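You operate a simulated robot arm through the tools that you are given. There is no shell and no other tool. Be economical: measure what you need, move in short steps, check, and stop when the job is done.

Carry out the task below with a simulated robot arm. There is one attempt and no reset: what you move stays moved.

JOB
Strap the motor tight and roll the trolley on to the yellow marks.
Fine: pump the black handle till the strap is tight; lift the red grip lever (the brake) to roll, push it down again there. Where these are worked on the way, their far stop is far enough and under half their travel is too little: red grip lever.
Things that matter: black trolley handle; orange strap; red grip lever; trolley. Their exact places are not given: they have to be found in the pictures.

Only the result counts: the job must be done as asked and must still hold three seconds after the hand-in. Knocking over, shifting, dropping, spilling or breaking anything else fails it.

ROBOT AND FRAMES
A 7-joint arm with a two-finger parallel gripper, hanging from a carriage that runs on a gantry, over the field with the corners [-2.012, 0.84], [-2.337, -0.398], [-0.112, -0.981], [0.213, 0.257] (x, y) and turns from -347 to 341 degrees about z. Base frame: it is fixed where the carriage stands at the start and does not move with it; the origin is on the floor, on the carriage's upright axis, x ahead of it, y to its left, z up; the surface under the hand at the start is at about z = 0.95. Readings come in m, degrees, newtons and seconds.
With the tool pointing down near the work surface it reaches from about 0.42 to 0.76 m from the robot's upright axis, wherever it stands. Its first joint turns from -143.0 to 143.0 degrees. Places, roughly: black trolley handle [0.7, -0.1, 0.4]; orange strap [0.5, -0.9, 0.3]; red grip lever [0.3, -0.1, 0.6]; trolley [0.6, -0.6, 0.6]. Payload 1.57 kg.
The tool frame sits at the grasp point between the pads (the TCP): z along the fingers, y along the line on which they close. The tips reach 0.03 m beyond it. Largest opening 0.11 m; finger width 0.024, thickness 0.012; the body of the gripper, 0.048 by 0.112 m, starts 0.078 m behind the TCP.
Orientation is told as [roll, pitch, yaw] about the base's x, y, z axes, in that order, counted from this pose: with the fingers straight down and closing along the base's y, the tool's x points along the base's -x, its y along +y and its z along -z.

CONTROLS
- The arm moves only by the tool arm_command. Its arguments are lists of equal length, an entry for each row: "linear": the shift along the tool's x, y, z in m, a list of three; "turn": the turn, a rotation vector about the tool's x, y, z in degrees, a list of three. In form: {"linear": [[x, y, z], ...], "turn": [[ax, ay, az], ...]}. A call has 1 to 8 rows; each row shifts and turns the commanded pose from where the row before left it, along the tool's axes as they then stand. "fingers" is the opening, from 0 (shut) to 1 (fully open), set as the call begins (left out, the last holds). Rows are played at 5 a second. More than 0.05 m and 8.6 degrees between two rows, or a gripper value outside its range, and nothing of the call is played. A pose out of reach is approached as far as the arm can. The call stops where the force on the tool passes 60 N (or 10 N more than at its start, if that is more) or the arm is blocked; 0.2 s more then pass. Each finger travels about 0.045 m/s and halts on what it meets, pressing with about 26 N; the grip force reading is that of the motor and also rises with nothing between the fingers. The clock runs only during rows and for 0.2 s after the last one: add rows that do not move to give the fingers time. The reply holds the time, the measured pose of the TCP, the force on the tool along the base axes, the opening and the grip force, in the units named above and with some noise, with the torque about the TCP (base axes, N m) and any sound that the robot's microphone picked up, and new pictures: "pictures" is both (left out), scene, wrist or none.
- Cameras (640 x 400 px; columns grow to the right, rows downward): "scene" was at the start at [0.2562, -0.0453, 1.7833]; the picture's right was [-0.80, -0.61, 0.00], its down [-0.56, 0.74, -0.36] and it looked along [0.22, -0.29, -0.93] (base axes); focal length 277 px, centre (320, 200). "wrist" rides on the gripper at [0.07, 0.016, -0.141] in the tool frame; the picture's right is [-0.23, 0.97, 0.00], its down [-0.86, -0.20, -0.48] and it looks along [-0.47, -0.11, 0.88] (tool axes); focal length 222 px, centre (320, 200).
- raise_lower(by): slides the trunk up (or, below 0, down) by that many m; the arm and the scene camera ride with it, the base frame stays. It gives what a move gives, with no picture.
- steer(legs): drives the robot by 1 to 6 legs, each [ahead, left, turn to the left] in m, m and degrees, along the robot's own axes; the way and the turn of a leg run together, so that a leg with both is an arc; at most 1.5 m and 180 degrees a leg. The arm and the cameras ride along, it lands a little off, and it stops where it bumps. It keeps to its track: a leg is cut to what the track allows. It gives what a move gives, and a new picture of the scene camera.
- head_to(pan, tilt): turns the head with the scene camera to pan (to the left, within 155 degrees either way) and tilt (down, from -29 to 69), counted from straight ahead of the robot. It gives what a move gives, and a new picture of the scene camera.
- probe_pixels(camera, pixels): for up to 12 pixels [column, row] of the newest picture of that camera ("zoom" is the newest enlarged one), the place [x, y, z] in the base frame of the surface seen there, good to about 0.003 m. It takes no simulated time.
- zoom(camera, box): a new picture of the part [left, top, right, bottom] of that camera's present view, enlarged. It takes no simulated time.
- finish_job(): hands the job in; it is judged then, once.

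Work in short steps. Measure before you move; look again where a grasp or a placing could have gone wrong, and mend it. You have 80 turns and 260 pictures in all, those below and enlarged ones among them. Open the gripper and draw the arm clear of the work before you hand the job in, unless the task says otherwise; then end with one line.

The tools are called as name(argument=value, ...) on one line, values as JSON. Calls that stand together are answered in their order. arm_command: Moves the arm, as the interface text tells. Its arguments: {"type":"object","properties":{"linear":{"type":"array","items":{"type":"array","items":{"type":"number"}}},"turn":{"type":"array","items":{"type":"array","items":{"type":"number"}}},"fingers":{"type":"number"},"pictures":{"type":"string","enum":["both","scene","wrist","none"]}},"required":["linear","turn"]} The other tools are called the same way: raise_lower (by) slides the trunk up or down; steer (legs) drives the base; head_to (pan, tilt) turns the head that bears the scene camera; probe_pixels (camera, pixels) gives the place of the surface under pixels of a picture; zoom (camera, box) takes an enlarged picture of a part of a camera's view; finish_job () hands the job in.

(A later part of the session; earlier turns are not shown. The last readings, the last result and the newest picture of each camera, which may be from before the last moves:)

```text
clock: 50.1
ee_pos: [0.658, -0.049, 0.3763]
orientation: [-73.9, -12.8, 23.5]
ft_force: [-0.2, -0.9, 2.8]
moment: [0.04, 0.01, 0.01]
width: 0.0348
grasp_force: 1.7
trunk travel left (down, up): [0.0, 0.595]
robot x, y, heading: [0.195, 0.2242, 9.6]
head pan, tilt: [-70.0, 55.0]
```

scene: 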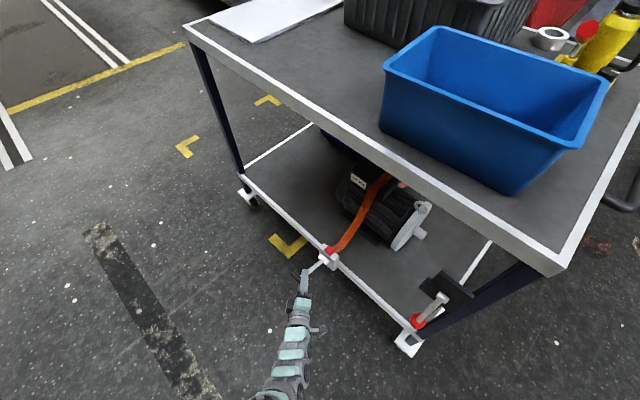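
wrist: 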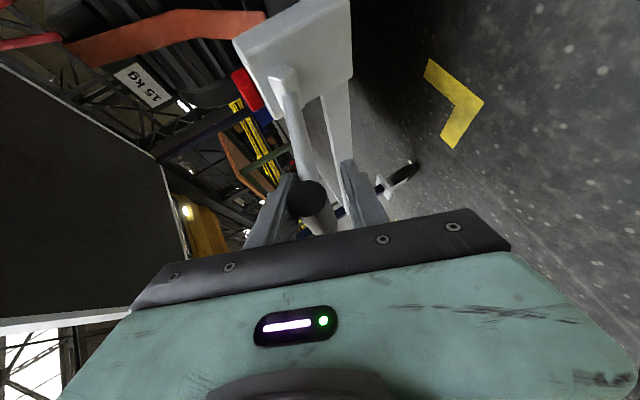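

Plenty of reach now. I continue the downward stroke, following the arc with rotation about the trolley's axis.

arm_command(linear=[[0.001, 0.012, 0.001], [0.001, 0.012, 0.001], [0.001, 0.012, 0.001], [0.001, 0.012, 0.001], [0.001, 0.012, 0.001], [0.001, 0.012, 0.001], [0, 0, 0]], turn=[[3.83, 0, -3.2], [3.83, 0, -3.2], [3.83, 0, -3.2], [3.83, 0, -3.2], [3.83, 0, -3.2], [3.83, 0, -3.2], [0, 0, 0]])

```text
clock: 51.7
ee_pos: [0.6429, -0.0292, 0.391]
orientation: [-93.8, 4.1, 25.1]
ft_force: [-0.4, -0.1, -0.1]
moment: [0.01, -0.03, 0.08]
width: 0.0318
grasp_force: 0.1
out of reach, approached as far as the arm can: row 3, 4, 5, 6
trunk travel left (down, up): [0.0, 0.595]
robot x, y, heading: [0.1955, 0.2279, 10.1]
head pan, tilt: [-70.0, 55.0]
```

scene: 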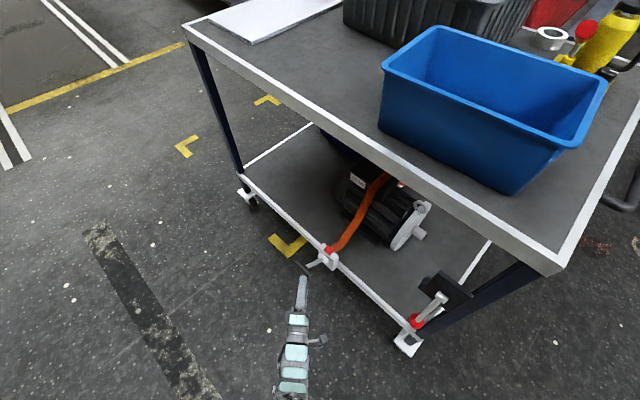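
wrist: 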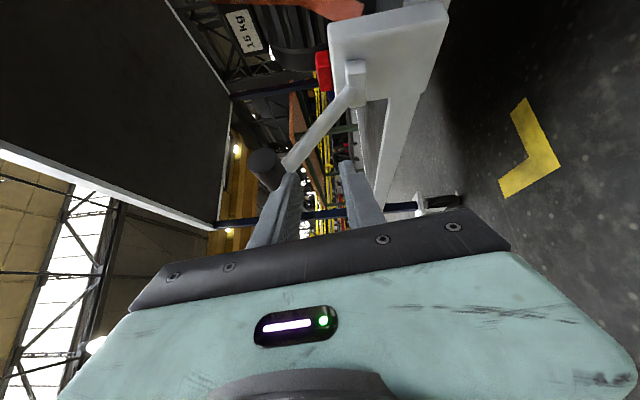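

The fingers slipped off below the grip, which stayed at (265,170). I back off, restore the tilt, and re-measure; from there I'll stroke by translation only.

arm_command(linear=[[0, 0, -0.04], [0, 0, -0.04], [0, -0.01, 0], [0, -0.01, 0], [0, -0.01, 0], [0, -0.01, 0], [0, 0, 0]], turn=[[0, 0, 0], [0, 0, 0], [-5, 0, 4], [-5, 0, 4], [-5, 0, 4], [-5, 0, 4], [0, 0, 0]], fingers=0.5)

zoom(camera="wrist", box=[200, 50, 440, 200])

```text
clock: 53.3
ee_pos: [0.6102, 0.0451, 0.4063]
orientation: [-83.8, -3.9, 25.0]
ft_force: [0.2, -0.3, -0.2]
moment: [-0.01, -0.03, 0.04]
width: 0.0549
grasp_force: 0.0
out of reach, approached as far as the arm can: row 5, 6
trunk travel left (down, up): [0.0, 0.595]
robot x, y, heading: [0.1919, 0.2255, 9.8]
head pan, tilt: [-70.0, 55.0]
```

scene: 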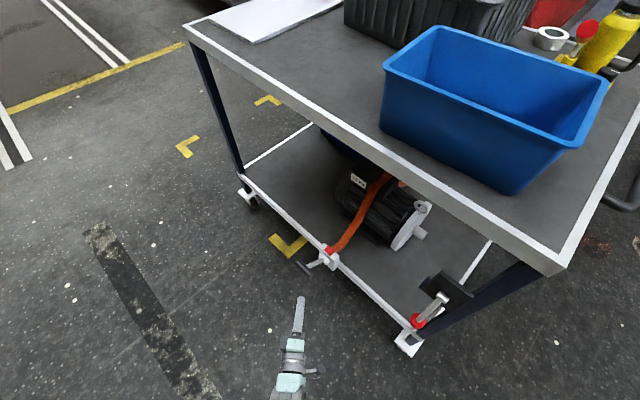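
wrist: 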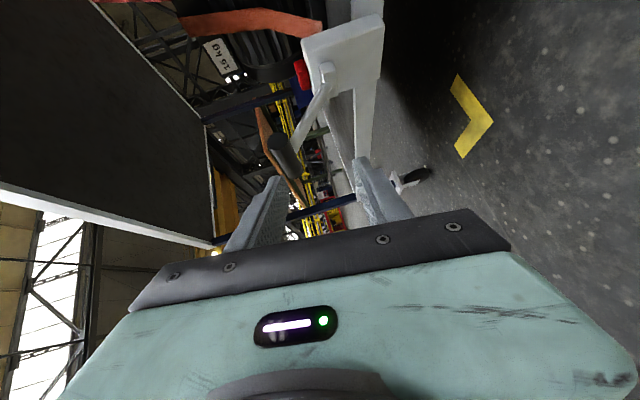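

```text
2.67 times, centred on (320, 125) of wrist
```

zoom: 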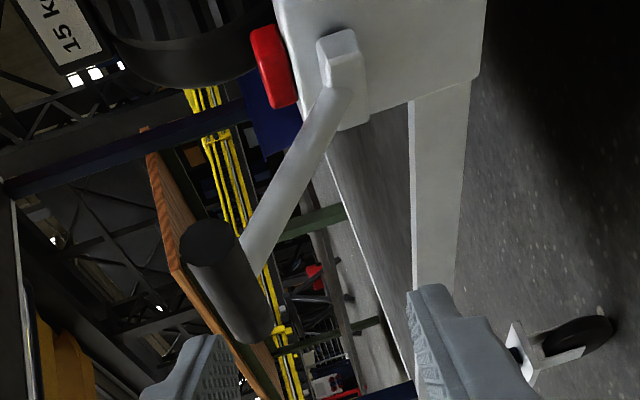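

probe_pixels(camera="zoom", pixels=[[205, 240], [190, 250], [225, 290], [245, 330], [270, 230], [325, 120], [340, 60]])

```text
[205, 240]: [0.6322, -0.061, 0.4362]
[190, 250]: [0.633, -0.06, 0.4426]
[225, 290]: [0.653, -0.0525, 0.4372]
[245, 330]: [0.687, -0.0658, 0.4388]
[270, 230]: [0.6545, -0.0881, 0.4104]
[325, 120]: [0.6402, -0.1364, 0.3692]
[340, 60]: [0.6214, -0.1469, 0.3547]
```

The handle is back at its top position (centre ≈ (0.658, -0.065, 0.437), lever at 40°, pivot ≈ v 0.0, z 0.35). I tip the tool more downward for better low reach before straddling it again.

arm_command(linear=[[0, -0.02, -0.01], [0, -0.02, -0.01], [0, -0.02, -0.01], [0, -0.02, 0], [0, 0, 0]], turn=[[-7, 0, 0], [-7, 0, 0], [-7, 0, 0], [-7, 0, 0], [0, 0, 0]], fingers=0.5, pictures="wrist")

```text
clock: 54.5
ee_pos: [0.6811, 0.0608, 0.3988]
orientation: [-65.1, -2.4, 23.9]
ft_force: [-1.0, 0.3, -0.4]
moment: [-0.05, -0.01, 0.0]
width: 0.0552
grasp_force: 0.1
out of reach, approached as far as the arm can: row 1, 2, 3, 4
trunk travel left (down, up): [0.0, 0.595]
robot x, y, heading: [0.1975, 0.2253, 10.0]
head pan, tilt: [-70.0, 55.0]
```

wrist: 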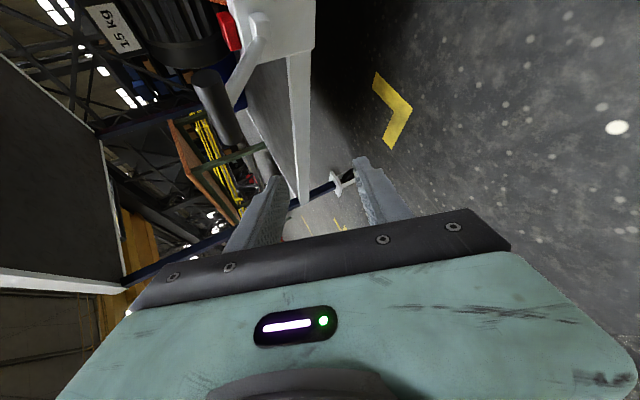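

The lift was refused, probably because the arm is folded too tightly at the lowest trunk height. I raise the trunk 0.1 m and retry a small upward move.

raise_lower(by=0.1)

arm_command(linear=[[0, 0, 0], [0.02, 0, -0.01], [0.02, 0, -0.01], [0, 0, 0]], turn=[[0, 0, 0], [0, 0, 0], [0, 0, 0], [0, 0, 0]])

```text
clock: 55.8
ee_pos: [0.6802, 0.059, 0.5002]
orientation: [-65.2, -2.4, 23.6]
ft_force: [-0.6, 0.0, 0.5]
moment: [0.04, 0.02, 0.03]
width: 0.0547
grasp_force: 0.0
trunk travel left (down, up): [-0.1, 0.495]
robot x, y, heading: [0.1944, 0.2276, 9.7]
head pan, tilt: [-70.0, 55.0]
```

```text
clock: 56.8
ee_pos: [0.6686, 0.0623, 0.4969]
orientation: [-65.8, -1.8, 23.3]
ft_force: [0.2, 0.4, -0.9]
moment: [0.02, 0.01, 0.0]
width: 0.0549
grasp_force: 0.0
out of reach, approached as far as the arm can: row 2, 3
trunk travel left (down, up): [-0.1, 0.495]
robot x, y, heading: [0.1948, 0.2249, 9.8]
head pan, tilt: [-70.0, 55.0]
```

scene: 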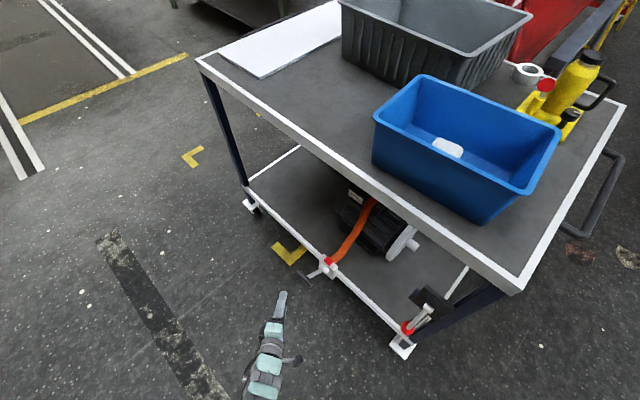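
wrist: 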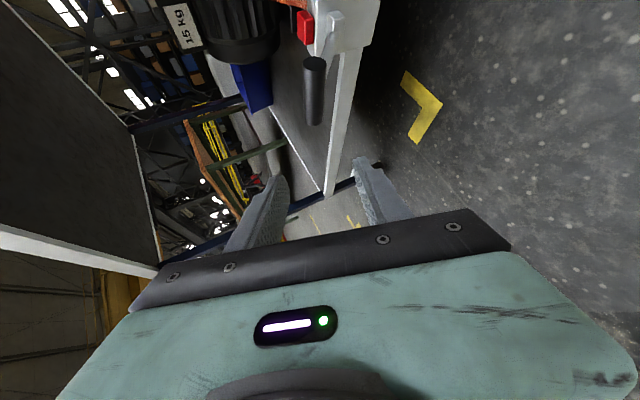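

It's an inner limit: the hand is too close to the base for this posture. I back the base off 0.09 m and re-measure.

steer(legs=[[-0.082, 0.037, 0]])

arm_command(linear=[[0, 0, 0]], turn=[[0, 0, 0]], pictures="wrist")

```text
clock: 57.9
ee_pos: [0.5805, 0.0852, 0.4961]
orientation: [-65.8, -1.8, 23.3]
ft_force: [-1.0, -0.2, -0.1]
moment: [-0.02, 0.0, 0.01]
width: 0.0546
grasp_force: 0.1
trunk travel left (down, up): [-0.1, 0.495]
robot x, y, heading: [0.1068, 0.2481, 10.0]
head pan, tilt: [-70.0, 55.0]
```

scene: 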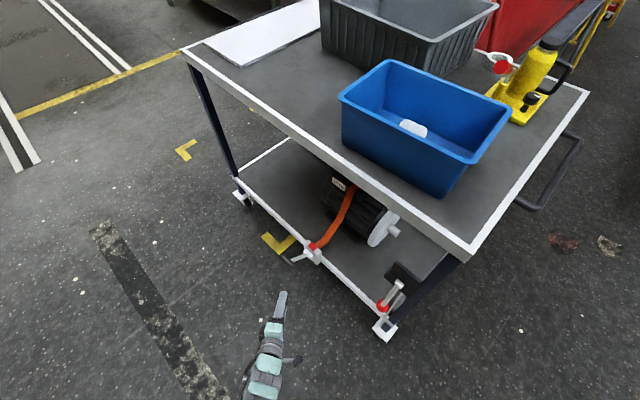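

```text
clock: 58.3
ee_pos: [0.5798, 0.0859, 0.4962]
orientation: [-65.8, -1.8, 23.3]
ft_force: [0.6, 0.3, -0.2]
moment: [0.01, -0.01, 0.02]
width: 0.055
grasp_force: 0.2
trunk travel left (down, up): [-0.1, 0.495]
robot x, y, heading: [0.1069, 0.2486, 10.1]
head pan, tilt: [-70.0, 55.0]
```

wrist: 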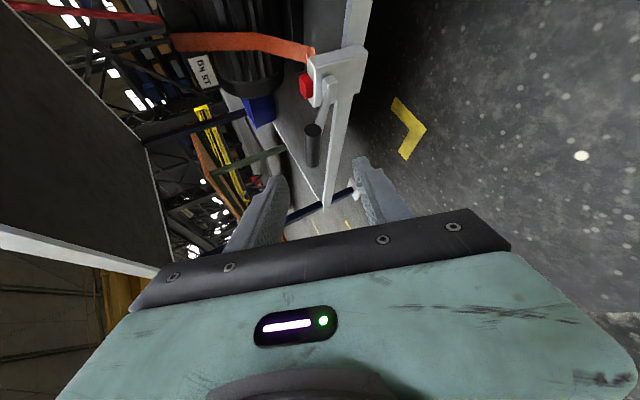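

probe_pixels(camera="wrist", pixels=[[312, 130], [312, 148], [313, 162], [322, 110], [330, 92]])

```text
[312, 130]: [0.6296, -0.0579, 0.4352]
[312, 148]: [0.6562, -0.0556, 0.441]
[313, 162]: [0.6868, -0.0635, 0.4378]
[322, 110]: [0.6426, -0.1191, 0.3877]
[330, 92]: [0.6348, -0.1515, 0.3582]
```

I advance straight in to straddle the near half of the grip.

arm_command(linear=[[-0.0017, -0.0128, 0], [0, 0, 0.041], [0, 0, 0.041], [0, 0, 0.041], [0, 0, 0.04], [0, 0, 0]], turn=[[0, 0, 0], [0, 0, 0], [0, 0, 0], [0, 0, 0], [0, 0, 0], [0, 0, 0]], pictures="wrist")

```text
clock: 59.7
ee_pos: [0.6503, -0.0452, 0.4356]
orientation: [-65.5, -2.0, 23.5]
ft_force: [0.4, 1.3, -0.4]
moment: [-0.06, 0.02, -0.09]
width: 0.0552
grasp_force: 0.1
out of reach, approached as far as the arm can: row 1
trunk travel left (down, up): [-0.1, 0.495]
robot x, y, heading: [0.1067, 0.2457, 9.9]
head pan, tilt: [-70.0, 55.0]
```

wrist: 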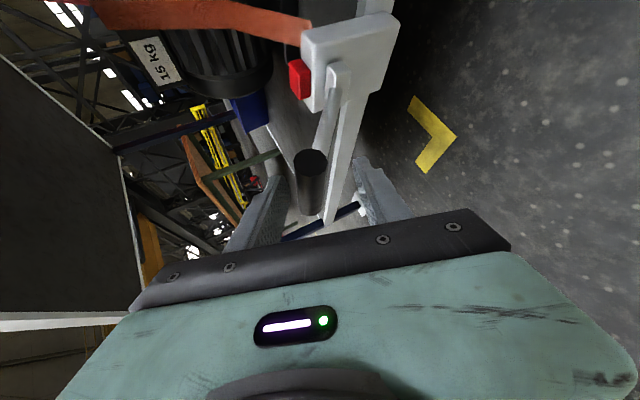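

The grip is between the fingers. I go 0.012 m deeper and descend along the arc by pure translation.

arm_command(linear=[[0, 0, 0.012], [-0.0065, 0.0178, -0.0017], [-0.005, 0.0184, 0.0006], [-0.0034, 0.0184, 0.0027], [-0.0019, 0.0183, 0.0048], [0, 0, 0]], turn=[[0, 0, 0], [0, 0, 0], [0, 0, 0], [0, 0, 0], [0, 0, 0], [0, 0, 0]], fingers=0.4)

```text
clock: 61.1
ee_pos: [0.65, -0.0444, 0.4054]
orientation: [-65.8, -1.9, 23.3]
ft_force: [-0.6, -0.6, 1.6]
moment: [-0.05, -0.09, -0.02]
width: 0.0458
grasp_force: 1.1
out of reach, approached as far as the arm can: row 1, 3, 4, 5
trunk travel left (down, up): [-0.1, 0.495]
robot x, y, heading: [0.11, 0.2532, 9.8]
head pan, tilt: [-70.0, 55.0]
```

scene: 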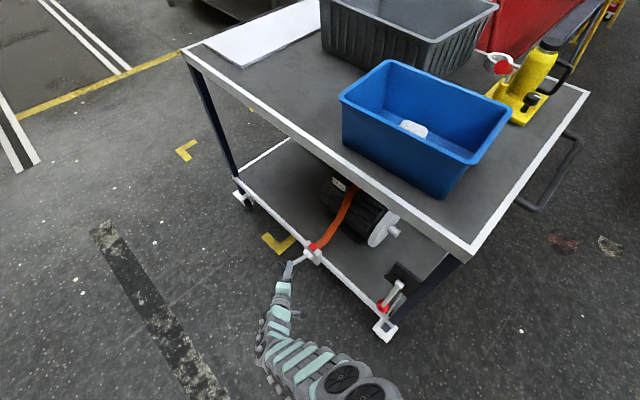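
wrist: 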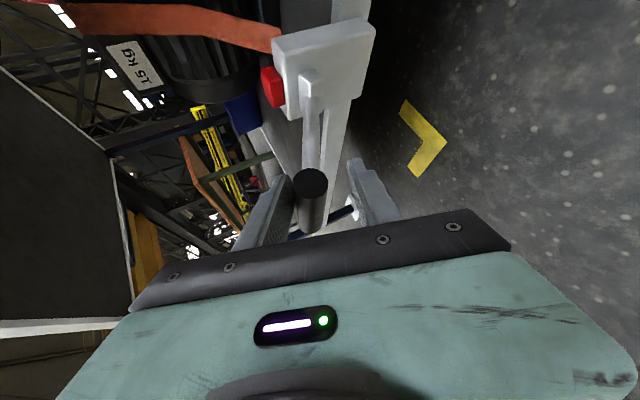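

Lowering the trunk is itself a clean vertical stroke, so I use it to pump the handle further down.

raise_lower(by=-0.06)

arm_command(linear=[[0, 0, 0]], turn=[[0, 0, 0]])

```text
clock: 62.1
ee_pos: [0.6505, -0.0447, 0.3445]
orientation: [-65.8, -1.7, 23.4]
ft_force: [1.4, 2.0, 5.9]
moment: [-0.26, -0.08, 0.0]
width: 0.0486
grasp_force: 2.7
trunk travel left (down, up): [-0.04, 0.555]
robot x, y, heading: [0.1071, 0.2483, 10.1]
head pan, tilt: [-70.0, 55.0]
```

```text
clock: 62.5
ee_pos: [0.651, -0.0431, 0.3446]
orientation: [-65.8, -1.8, 23.3]
ft_force: [1.4, 2.9, 6.4]
moment: [-0.23, -0.08, 0.08]
width: 0.0487
grasp_force: 2.3
trunk travel left (down, up): [-0.04, 0.555]
robot x, y, heading: [0.1087, 0.2477, 10.1]
head pan, tilt: [-70.0, 55.0]
```

scene: 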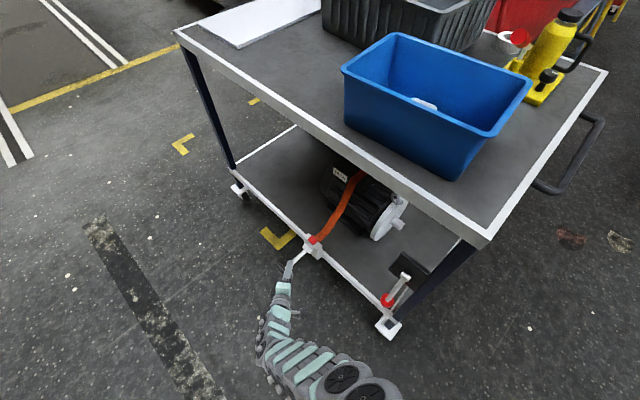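
wrist: 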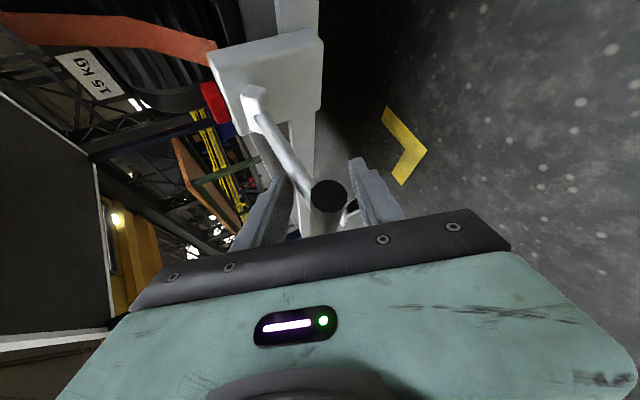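

The handle follows with about 6 N. I go down the remaining 0.04 m and look.

raise_lower(by=-0.04)

arm_command(linear=[[0, 0, 0]], turn=[[0, 0, 0]], pictures="wrist")

```text
clock: 63.1
ee_pos: [0.6501, -0.0417, 0.3207]
orientation: [-66.9, -1.8, 23.2]
ft_force: [-18.6, 22.0, 43.9]
moment: [-2.24, -0.83, -0.81]
width: 0.0711
grasp_force: 15.1
trunk travel left (down, up): [-0.011, 0.584]
robot x, y, heading: [0.1095, 0.2478, 10.1]
head pan, tilt: [-70.0, 55.0]
stopped: the force on the tool passed its limit at 72 N (the readings are from after the stop); the commanded pose is now the measured one
```

```text
clock: 63.5
ee_pos: [0.6492, -0.0404, 0.3194]
orientation: [-66.6, -1.8, 23.2]
ft_force: [-20.1, 23.7, 50.3]
moment: [-2.62, -0.98, -0.91]
width: 0.0747
grasp_force: 18.0
trunk travel left (down, up): [-0.011, 0.584]
robot x, y, heading: [0.1064, 0.2485, 10.2]
head pan, tilt: [-70.0, 55.0]
```

wrist: 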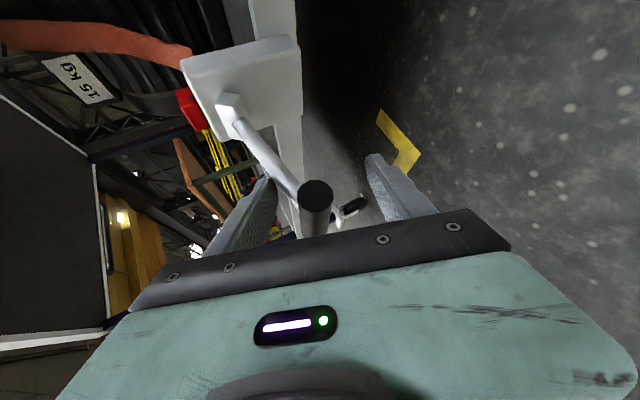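

That's the lower stop. I raise the trunk for the return stroke and check the strap.

raise_lower(by=0.12)

arm_command(linear=[[0, 0, 0]], turn=[[0, 0, 0]])

zoom(camera="scene", box=[260, 150, 420, 280])

```text
clock: 65.0
ee_pos: [0.6514, -0.047, 0.4398]
orientation: [-66.7, -1.8, 23.1]
ft_force: [0.7, 1.1, -1.0]
moment: [-0.01, 0.0, 0.04]
width: 0.0439
grasp_force: 0.0
trunk travel left (down, up): [-0.131, 0.464]
robot x, y, heading: [0.11, 0.2467, 9.7]
head pan, tilt: [-70.0, 55.0]
```

```text
clock: 65.4
ee_pos: [0.651, -0.0463, 0.4387]
orientation: [-66.6, -1.7, 23.1]
ft_force: [0.0, -0.1, 0.2]
moment: [-0.01, 0.01, -0.02]
width: 0.044
grasp_force: 0.1
trunk travel left (down, up): [-0.131, 0.464]
robot x, y, heading: [0.108, 0.2491, 10.0]
head pan, tilt: [-70.0, 55.0]
```

scene: 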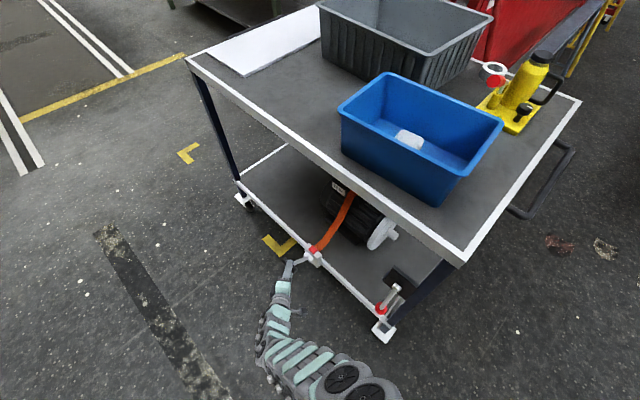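
wrist: 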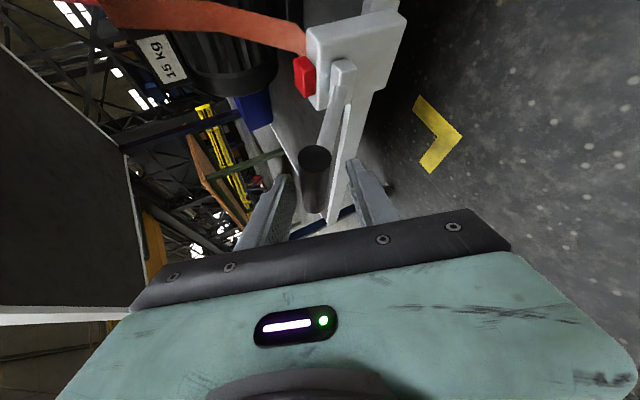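

```text
3.08 times, centred on (340, 215) of scene
```

zoom: 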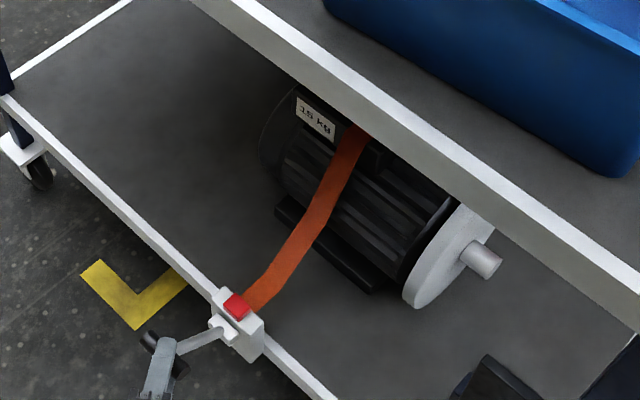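

The strap sags less already. I repeat full strokes with the trunk.

raise_lower(by=-0.11)

raise_lower(by=0.112)

raise_lower(by=-0.11)

raise_lower(by=0.112)

arm_command(linear=[[0, 0, 0]], turn=[[0, 0, 0]])

zoom(camera="scene", box=[260, 150, 420, 280])

```text
clock: 66.8
ee_pos: [0.6525, -0.0446, 0.331]
orientation: [-66.6, -1.7, 23.3]
ft_force: [-1.8, 6.8, 15.4]
moment: [-0.7, -0.15, 0.04]
width: 0.0542
grasp_force: 5.4
trunk travel left (down, up): [-0.021, 0.574]
robot x, y, heading: [0.1069, 0.2489, 10.1]
head pan, tilt: [-70.0, 55.0]
```

```text
clock: 68.3
ee_pos: [0.6514, -0.0461, 0.4417]
orientation: [-66.6, -1.8, 23.3]
ft_force: [-0.3, 0.0, 0.2]
moment: [0.0, -0.02, 0.04]
width: 0.0441
grasp_force: 0.1
trunk travel left (down, up): [-0.133, 0.462]
robot x, y, heading: [0.1038, 0.2493, 9.9]
head pan, tilt: [-70.0, 55.0]
```

```text
clock: 69.7
ee_pos: [0.6527, -0.0458, 0.3319]
orientation: [-66.5, -1.9, 23.3]
ft_force: [-1.0, 3.9, 9.9]
moment: [-0.39, -0.02, 0.03]
width: 0.0507
grasp_force: 3.9
trunk travel left (down, up): [-0.023, 0.572]
robot x, y, heading: [0.1088, 0.251, 9.9]
head pan, tilt: [-70.0, 55.0]
```

```text
clock: 71.1
ee_pos: [0.6506, -0.0458, 0.4444]
orientation: [-66.6, -1.8, 23.2]
ft_force: [-0.6, 0.0, 0.4]
moment: [0.02, 0.0, -0.01]
width: 0.0439
grasp_force: 0.0
trunk travel left (down, up): [-0.135, 0.46]
robot x, y, heading: [0.1073, 0.2482, 10.3]
head pan, tilt: [-70.0, 55.0]
```

```text
clock: 71.5
ee_pos: [0.6505, -0.0451, 0.4444]
orientation: [-66.7, -1.9, 23.1]
ft_force: [-0.8, -0.3, 0.3]
moment: [-0.02, -0.02, 0.02]
width: 0.044
grasp_force: 0.0
trunk travel left (down, up): [-0.135, 0.46]
robot x, y, heading: [0.1085, 0.2488, 10.1]
head pan, tilt: [-70.0, 55.0]
```

scene: 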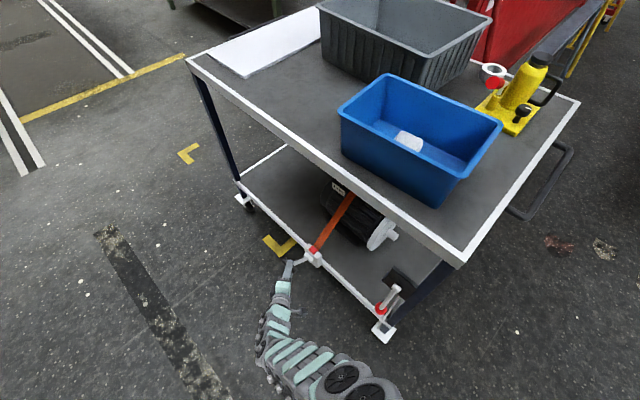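
wrist: 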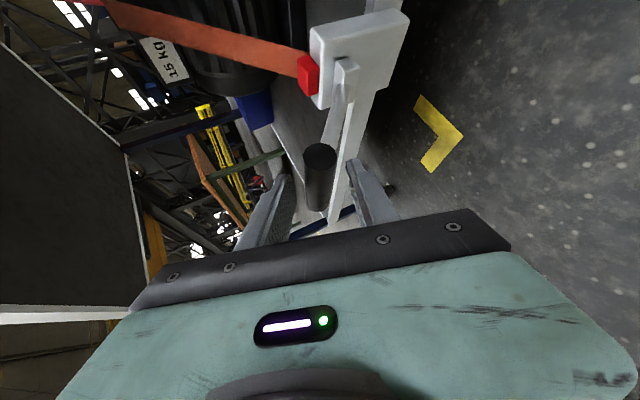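

```text
3.08 times, centred on (340, 215) of scene
```

zoom: 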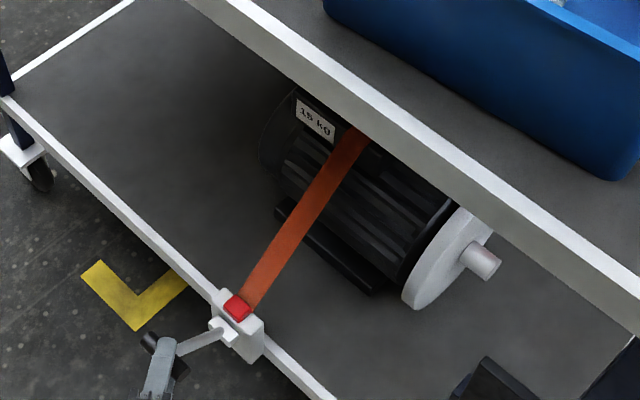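

The strap is nearly straight. I do another stroke and watch the force for rising resistance or sound.

raise_lower(by=-0.115)

raise_lower(by=0.112)

zoom(camera="scene", box=[260, 150, 420, 280])

zoom(camera="wrist", box=[80, 0, 400, 200])

```text
clock: 73.0
ee_pos: [0.6517, -0.044, 0.3304]
orientation: [-66.6, -1.8, 23.2]
ft_force: [-3.7, 7.5, 17.9]
moment: [-0.8, -0.19, -0.02]
width: 0.0562
grasp_force: 6.5
trunk travel left (down, up): [-0.02, 0.575]
robot x, y, heading: [0.1087, 0.2494, 10.4]
head pan, tilt: [-70.0, 55.0]
```

```text
clock: 74.4
ee_pos: [0.6512, -0.0458, 0.4399]
orientation: [-66.6, -1.8, 23.2]
ft_force: [0.3, -0.7, 0.5]
moment: [0.01, 0.0, 0.0]
width: 0.0441
grasp_force: 0.0
trunk travel left (down, up): [-0.132, 0.463]
robot x, y, heading: [0.1061, 0.2467, 9.9]
head pan, tilt: [-70.0, 55.0]
```

```text
3.08 times, centred on (340, 215) of scene
```

zoom: 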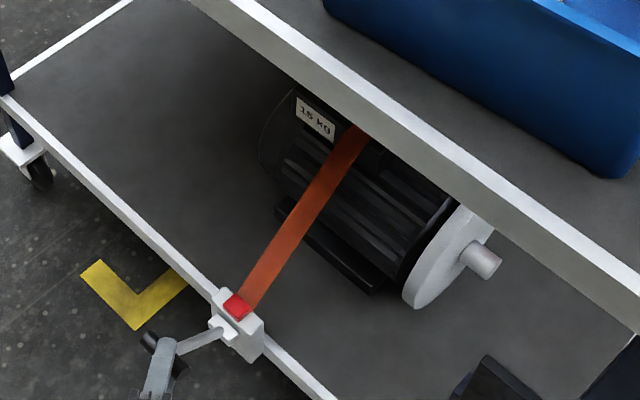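

```text
2.00 times, centred on (240, 100) of wrist
```

zoom: 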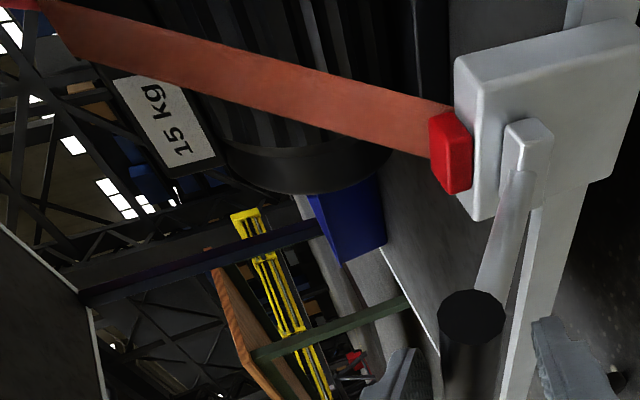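

Another stroke, taken to the stop, to see whether anything still changes.

raise_lower(by=-0.118)

raise_lower(by=0.118)

raise_lower(by=-0.118)

raise_lower(by=0.118)

zoom(camera="scene", box=[260, 150, 420, 280])

zoom(camera="wrist", box=[80, 0, 400, 200])

```text
clock: 75.9
ee_pos: [0.6523, -0.0429, 0.3253]
orientation: [-66.7, -1.8, 23.3]
ft_force: [-11.3, 15.5, 36.7]
moment: [-1.81, -0.5, -0.27]
width: 0.0673
grasp_force: 12.9
trunk travel left (down, up): [-0.014, 0.581]
robot x, y, heading: [0.1091, 0.2448, 10.2]
head pan, tilt: [-70.0, 55.0]
```

```text
clock: 77.4
ee_pos: [0.6517, -0.0454, 0.4412]
orientation: [-66.6, -1.8, 23.2]
ft_force: [0.8, 0.4, -0.2]
moment: [-0.01, 0.0, 0.0]
width: 0.0439
grasp_force: 0.1
trunk travel left (down, up): [-0.132, 0.463]
robot x, y, heading: [0.1089, 0.2507, 9.9]
head pan, tilt: [-70.0, 55.0]
```

```text
clock: 78.9
ee_pos: [0.6521, -0.0425, 0.3244]
orientation: [-66.7, -1.8, 23.2]
ft_force: [-11.5, 15.9, 36.0]
moment: [-1.81, -0.52, -0.28]
width: 0.0671
grasp_force: 13.2
trunk travel left (down, up): [-0.014, 0.581]
robot x, y, heading: [0.1067, 0.2508, 10.1]
head pan, tilt: [-70.0, 55.0]
```

```text
clock: 80.3
ee_pos: [0.6511, -0.0468, 0.4409]
orientation: [-66.6, -1.8, 23.2]
ft_force: [-0.5, -0.3, 0.0]
moment: [0.0, -0.02, 0.03]
width: 0.0442
grasp_force: 0.1
trunk travel left (down, up): [-0.132, 0.463]
robot x, y, heading: [0.1081, 0.2472, 9.8]
head pan, tilt: [-70.0, 55.0]
```

```text
3.08 times, centred on (340, 215) of scene
```

zoom: 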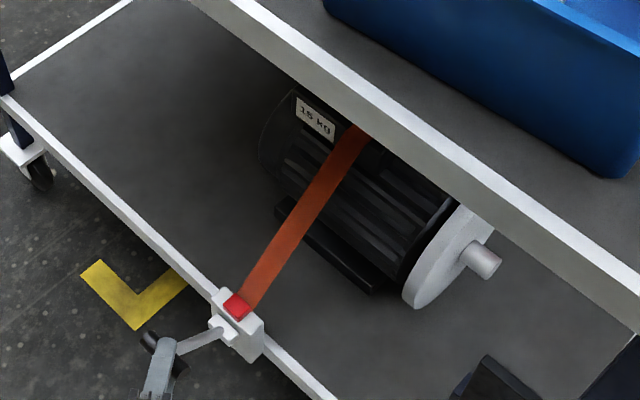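

```text
2.00 times, centred on (240, 100) of wrist
```

zoom: 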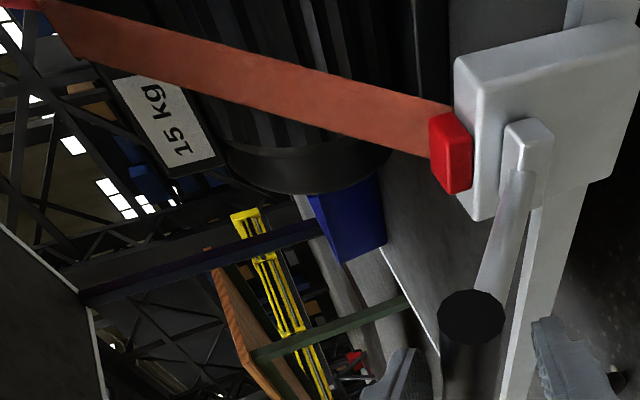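

No further change between the last strokes, so the strap is taut. I withdraw from the handle and move the base back along the trolley to the brake.

arm_command(linear=[[0, 0, -0.04], [0, 0, -0.04], [0, 0, -0.04], [0, 0, -0.03], [0, 0, 0]], turn=[[0, 0, 0], [0, 0, 0], [0, 0, 0], [0, 0, 0], [0, 0, 0]], fingers=0.5, pictures="none")

steer(legs=[[-0.382, 0.175, 0]])

raise_lower(by=0.15)

arm_command(linear=[[0, 0, 0]], turn=[[0, 0, 0]])

```text
clock: 81.5
ee_pos: [0.5953, 0.078, 0.501]
orientation: [-66.6, -1.8, 23.2]
ft_force: [-1.1, -0.1, 0.1]
moment: [-0.02, 0.02, 0.05]
width: 0.0551
grasp_force: 0.0
trunk travel left (down, up): [-0.132, 0.463]
robot x, y, heading: [0.1119, 0.2508, 10.3]
head pan, tilt: [-70.0, 55.0]
```

```text
clock: 84.1
ee_pos: [0.1921, 0.1862, 0.4999]
orientation: [-66.5, -1.8, 23.3]
ft_force: [-0.5, -0.8, -0.7]
moment: [-0.01, 0.02, -0.01]
width: 0.055
grasp_force: 0.0
trunk travel left (down, up): [-0.132, 0.463]
robot x, y, heading: [-0.2915, 0.3545, 10.2]
head pan, tilt: [-70.0, 55.0]
```

scene: 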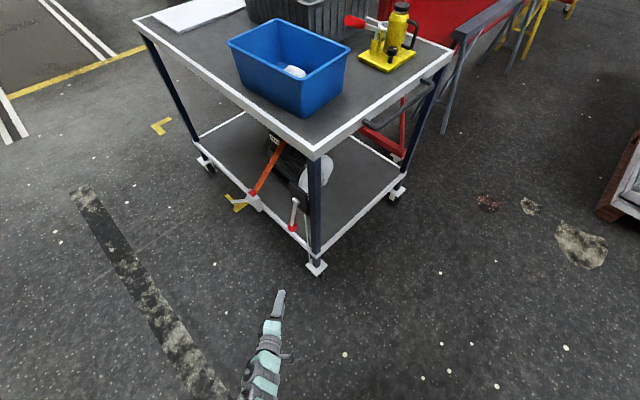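

```text
clock: 85.9
ee_pos: [0.192, 0.1866, 0.6505]
orientation: [-66.5, -1.8, 23.3]
ft_force: [0.5, 0.5, 0.9]
moment: [-0.03, -0.02, 0.03]
width: 0.0549
grasp_force: 0.0
trunk travel left (down, up): [-0.282, 0.313]
robot x, y, heading: [-0.2981, 0.3556, 10.0]
head pan, tilt: [-70.0, 55.0]
```

```text
clock: 86.3
ee_pos: [0.1918, 0.1853, 0.6504]
orientation: [-66.6, -1.9, 23.3]
ft_force: [0.2, -0.5, -0.7]
moment: [-0.03, -0.01, 0.01]
width: 0.0548
grasp_force: 0.1
trunk travel left (down, up): [-0.282, 0.313]
robot x, y, heading: [-0.2984, 0.3522, 9.9]
head pan, tilt: [-70.0, 55.0]
```

scene: 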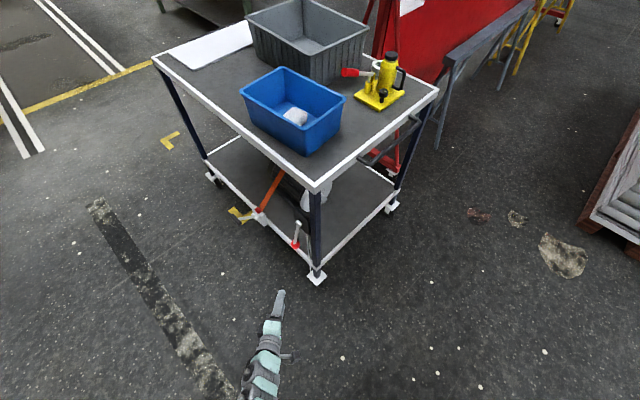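
wrist: 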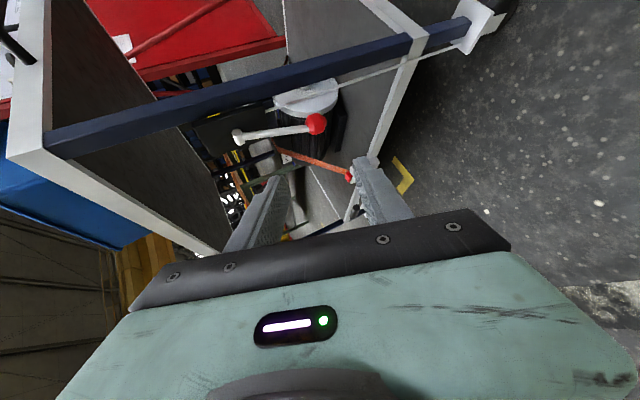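

The wrist camera shows the whole brake: boss at (237,137), knob at (316,124), leg at (270,85). I zoom in and measure.

zoom(camera="wrist", box=[180, 60, 380, 185])

probe_pixels(camera="wrist", pixels=[[237, 132], [238, 140], [255, 133], [280, 131], [300, 128], [310, 124], [316, 116], [316, 124], [316, 133], [324, 122], [300, 85], [215, 120]])

```text
3.20 times, centred on (280, 122) of wrist
```

zoom: 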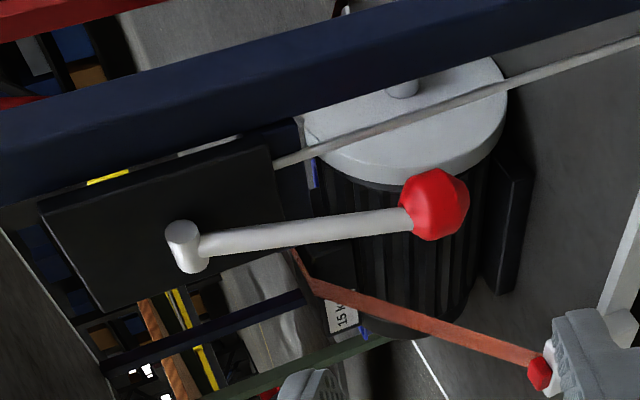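

```text
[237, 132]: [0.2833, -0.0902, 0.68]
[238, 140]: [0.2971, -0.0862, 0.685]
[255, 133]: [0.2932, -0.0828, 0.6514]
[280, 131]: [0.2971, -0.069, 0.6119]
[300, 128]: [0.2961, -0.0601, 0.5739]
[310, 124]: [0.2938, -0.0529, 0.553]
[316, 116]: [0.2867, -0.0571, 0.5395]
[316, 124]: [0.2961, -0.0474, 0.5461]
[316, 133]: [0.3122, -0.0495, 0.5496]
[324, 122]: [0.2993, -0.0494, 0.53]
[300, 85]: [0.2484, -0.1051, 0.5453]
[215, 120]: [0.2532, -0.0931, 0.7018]
```

Brake geometry: the pivot is at about v -0.02, z 0.685; the rod hangs about 16° outward; the knob centre is at about u 0.308, v 0.016, z 0.545. I will slip the closed fingers in behind the rod, just above the knob, and lift outward and up. First I adjust base and trunk.

steer(legs=[[0.0545, -0.025, 0]])

raise_lower(by=-0.04)

arm_command(linear=[[0.01, -0.041, 0], [0.01, -0.041, 0], [0.011, 0, 0.043], [0.011, 0, 0.043], [0, 0, 0]], turn=[[0, 0, 0], [0, 0, 0], [0, 0, 0], [0, 0, 0], [0, 0, 0]], fingers=0)

```text
clock: 87.2
ee_pos: [0.2504, 0.171, 0.6509]
orientation: [-66.6, -1.8, 23.5]
ft_force: [-0.3, -0.1, -0.5]
moment: [0.0, 0.01, -0.03]
width: 0.0549
grasp_force: 0.1
trunk travel left (down, up): [-0.282, 0.313]
robot x, y, heading: [-0.2341, 0.3401, 10.1]
head pan, tilt: [-70.0, 55.0]
```

scene: 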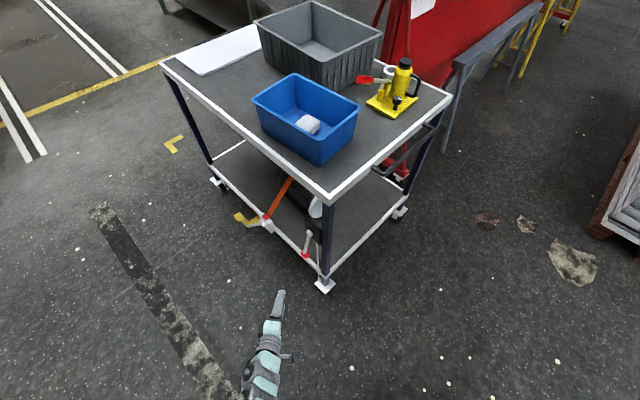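

```text
clock: 88.1
ee_pos: [0.2511, 0.1727, 0.6109]
orientation: [-66.5, -1.9, 23.2]
ft_force: [0.1, -0.9, -0.8]
moment: [-0.01, 0.03, -0.02]
width: 0.0551
grasp_force: 0.0
trunk travel left (down, up): [-0.242, 0.353]
robot x, y, heading: [-0.24, 0.3428, 10.2]
head pan, tilt: [-70.0, 55.0]
```

```text
clock: 89.3
ee_pos: [0.2653, 0.0699, 0.6191]
orientation: [-66.5, -1.9, 23.3]
ft_force: [0.8, -0.8, -0.2]
moment: [-0.02, 0.01, 0.02]
width: 0.0001
grasp_force: 21.3
out of reach, approached as far as the arm can: row 2
trunk travel left (down, up): [-0.242, 0.353]
robot x, y, heading: [-0.2393, 0.3386, 10.4]
head pan, tilt: [-70.0, 55.0]
```

scene: 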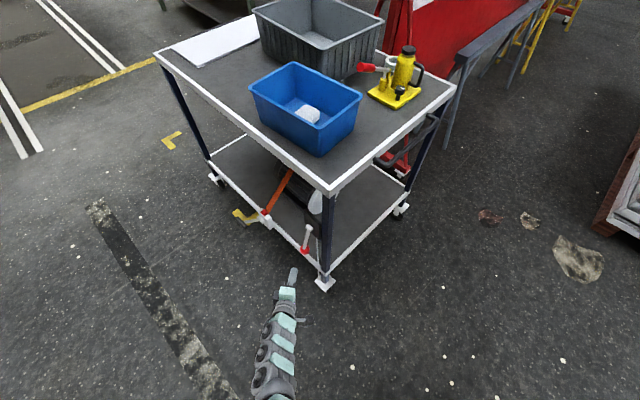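
wrist: 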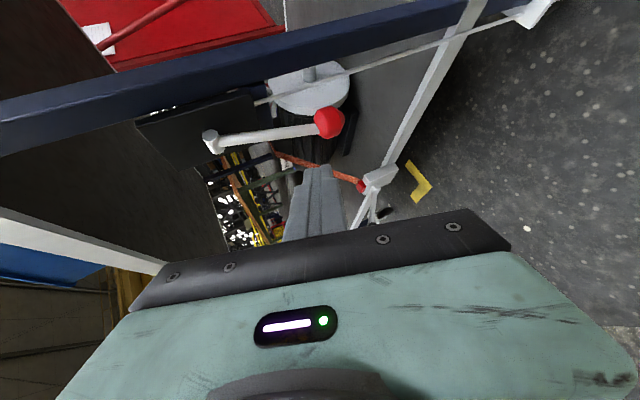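

Fingers are still on the outer side. I shift sideways (tool +x) first and then advance behind the rod.

arm_command(linear=[[0.025, -0.017, 0], [0.0252, -0.0167, 0], [0, 0, 0.04], [0, 0, 0.03], [0, 0, 0]], turn=[[0, 0, 0], [0, 0, 0], [0, 0, 0], [0, 0, 0], [0, 0, 0]])

```text
clock: 90.5
ee_pos: [0.2648, -0.0194, 0.6133]
orientation: [-66.6, -1.8, 23.3]
ft_force: [0.1, 0.2, -0.5]
moment: [0.01, 0.0, -0.05]
width: 0.0
grasp_force: 21.1
out of reach, approached as far as the arm can: row 2
trunk travel left (down, up): [-0.242, 0.353]
robot x, y, heading: [-0.2371, 0.3375, 10.4]
head pan, tilt: [-70.0, 55.0]
```

scene: 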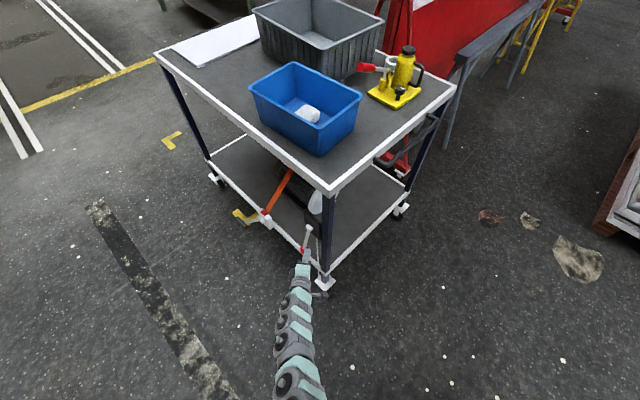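
wrist: 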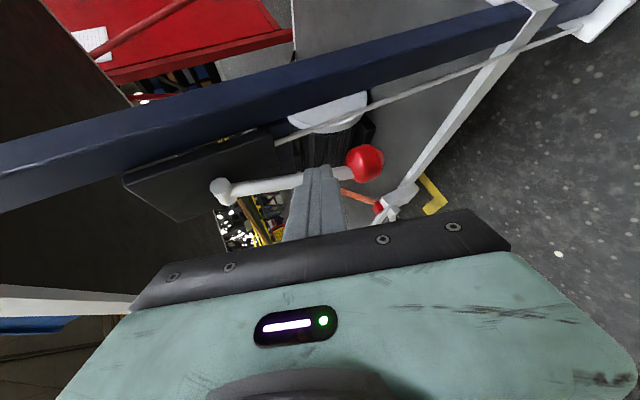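

Tips are just short of the rod. Shift +0.016 m in x, then advance 0.05 m to pass behind it.

arm_command(linear=[[0.016, -0.003, 0], [0, 0, 0.026], [0, 0, 0.026], [0, 0, 0]], turn=[[0, 0, 0], [0, 0, 0], [0, 0, 0], [0, 0, 0]])

zoom(camera="wrist", box=[180, 80, 420, 230])

```text
clock: 91.5
ee_pos: [0.2715, -0.069, 0.5945]
orientation: [-66.5, -1.9, 23.4]
ft_force: [0.4, -1.0, 0.0]
moment: [0.03, -0.03, 0.04]
width: 0.0
grasp_force: 21.3
trunk travel left (down, up): [-0.242, 0.353]
robot x, y, heading: [-0.243, 0.3391, 10.2]
head pan, tilt: [-70.0, 55.0]
```

scene: 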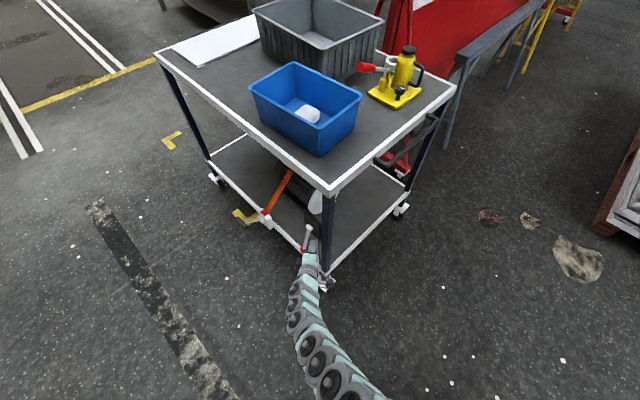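
wrist: 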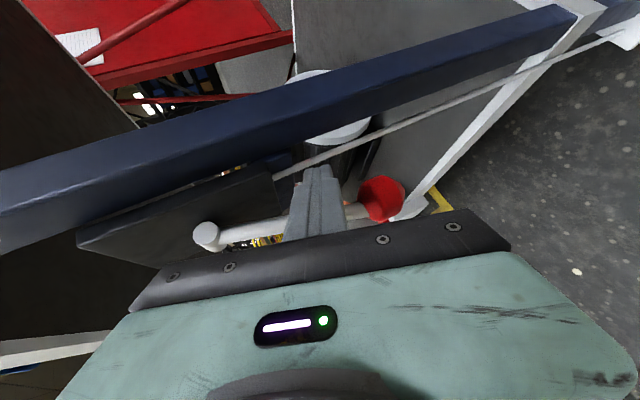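

```text
2.67 times, centred on (300, 155) of wrist
```

zoom: 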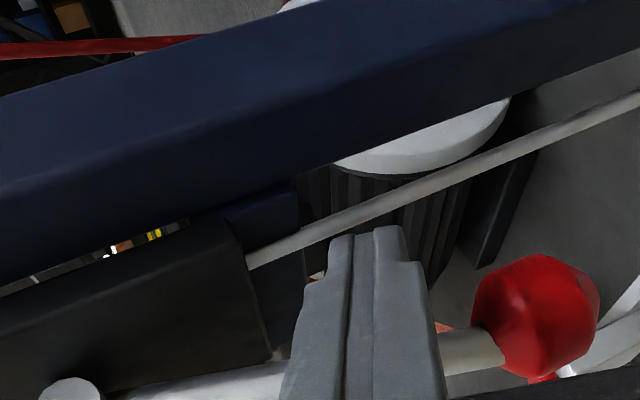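

The finger is behind the rod with the tips past it. I start the outward-and-up arc.

arm_command(linear=[[-0.0096, 0.0005, -0.013], [-0.009, -0.0024, -0.0133], [-0.0081, -0.005, -0.0131], [-0.0069, -0.0075, -0.0125], [0, 0, 0]], turn=[[0, 0, 0], [0, 0, 0], [0, 0, 0], [0, 0, 0], [0, 0, 0]])

```text
clock: 92.7
ee_pos: [0.2805, -0.0165, 0.6288]
orientation: [-66.4, -1.7, 23.4]
ft_force: [-7.6, 3.9, -1.2]
moment: [0.03, 0.04, -0.08]
width: 0.0
grasp_force: 21.5
trunk travel left (down, up): [-0.242, 0.353]
robot x, y, heading: [-0.2396, 0.3379, 10.1]
head pan, tilt: [-70.0, 55.0]
```

scene: 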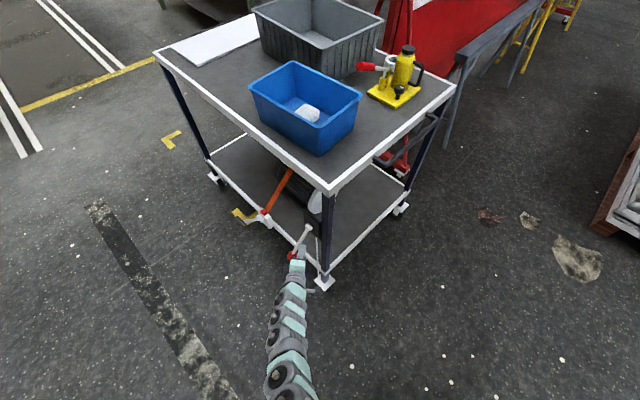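
wrist: 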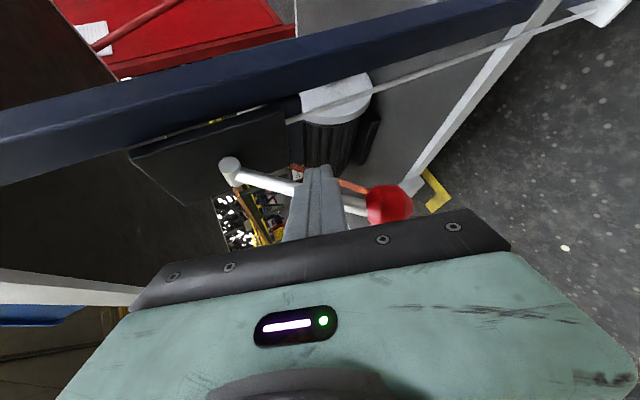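

The lever is rising with about 8 N. I continue the arc.

arm_command(linear=[[-0.0056, -0.0098, -0.0117], [-0.0041, -0.0119, -0.0103], [-0.0024, -0.0134, -0.0087], [-0.0007, -0.0147, -0.0068], [0, 0, 0]], turn=[[0, 0, 0], [0, 0, 0], [0, 0, 0], [0, 0, 0], [0, 0, 0]])

```text
clock: 93.9
ee_pos: [0.288, -0.0002, 0.6902]
orientation: [-66.5, -1.8, 23.3]
ft_force: [-0.5, -1.3, -0.4]
moment: [-0.01, 0.01, -0.02]
width: 0.0
grasp_force: 21.3
trunk travel left (down, up): [-0.242, 0.353]
robot x, y, heading: [-0.2379, 0.339, 10.1]
head pan, tilt: [-70.0, 55.0]
```

scene: 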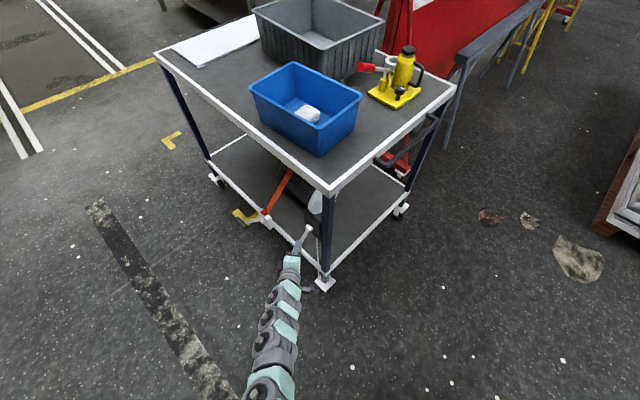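
wrist: 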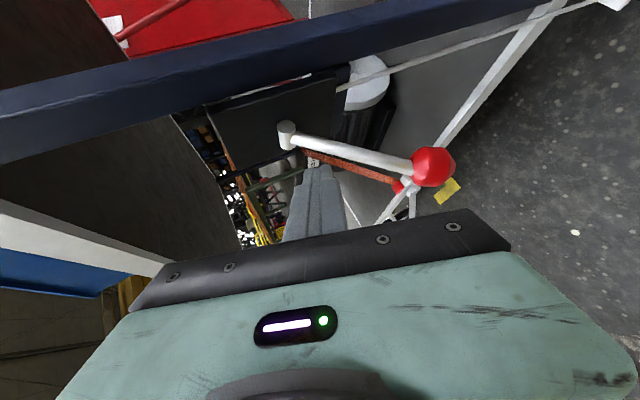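

The fingertip slid over the rod, but the lever stayed partly up. I measure its present angle.

probe_pixels(camera="wrist", pixels=[[287, 130], [310, 142], [340, 150], [380, 160], [405, 166], [432, 168], [452, 165]])

```text
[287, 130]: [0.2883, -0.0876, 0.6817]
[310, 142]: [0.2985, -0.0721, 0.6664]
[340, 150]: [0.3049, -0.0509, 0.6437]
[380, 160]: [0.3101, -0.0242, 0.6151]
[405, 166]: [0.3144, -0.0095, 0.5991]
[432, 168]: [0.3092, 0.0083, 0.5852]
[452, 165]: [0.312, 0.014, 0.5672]
```

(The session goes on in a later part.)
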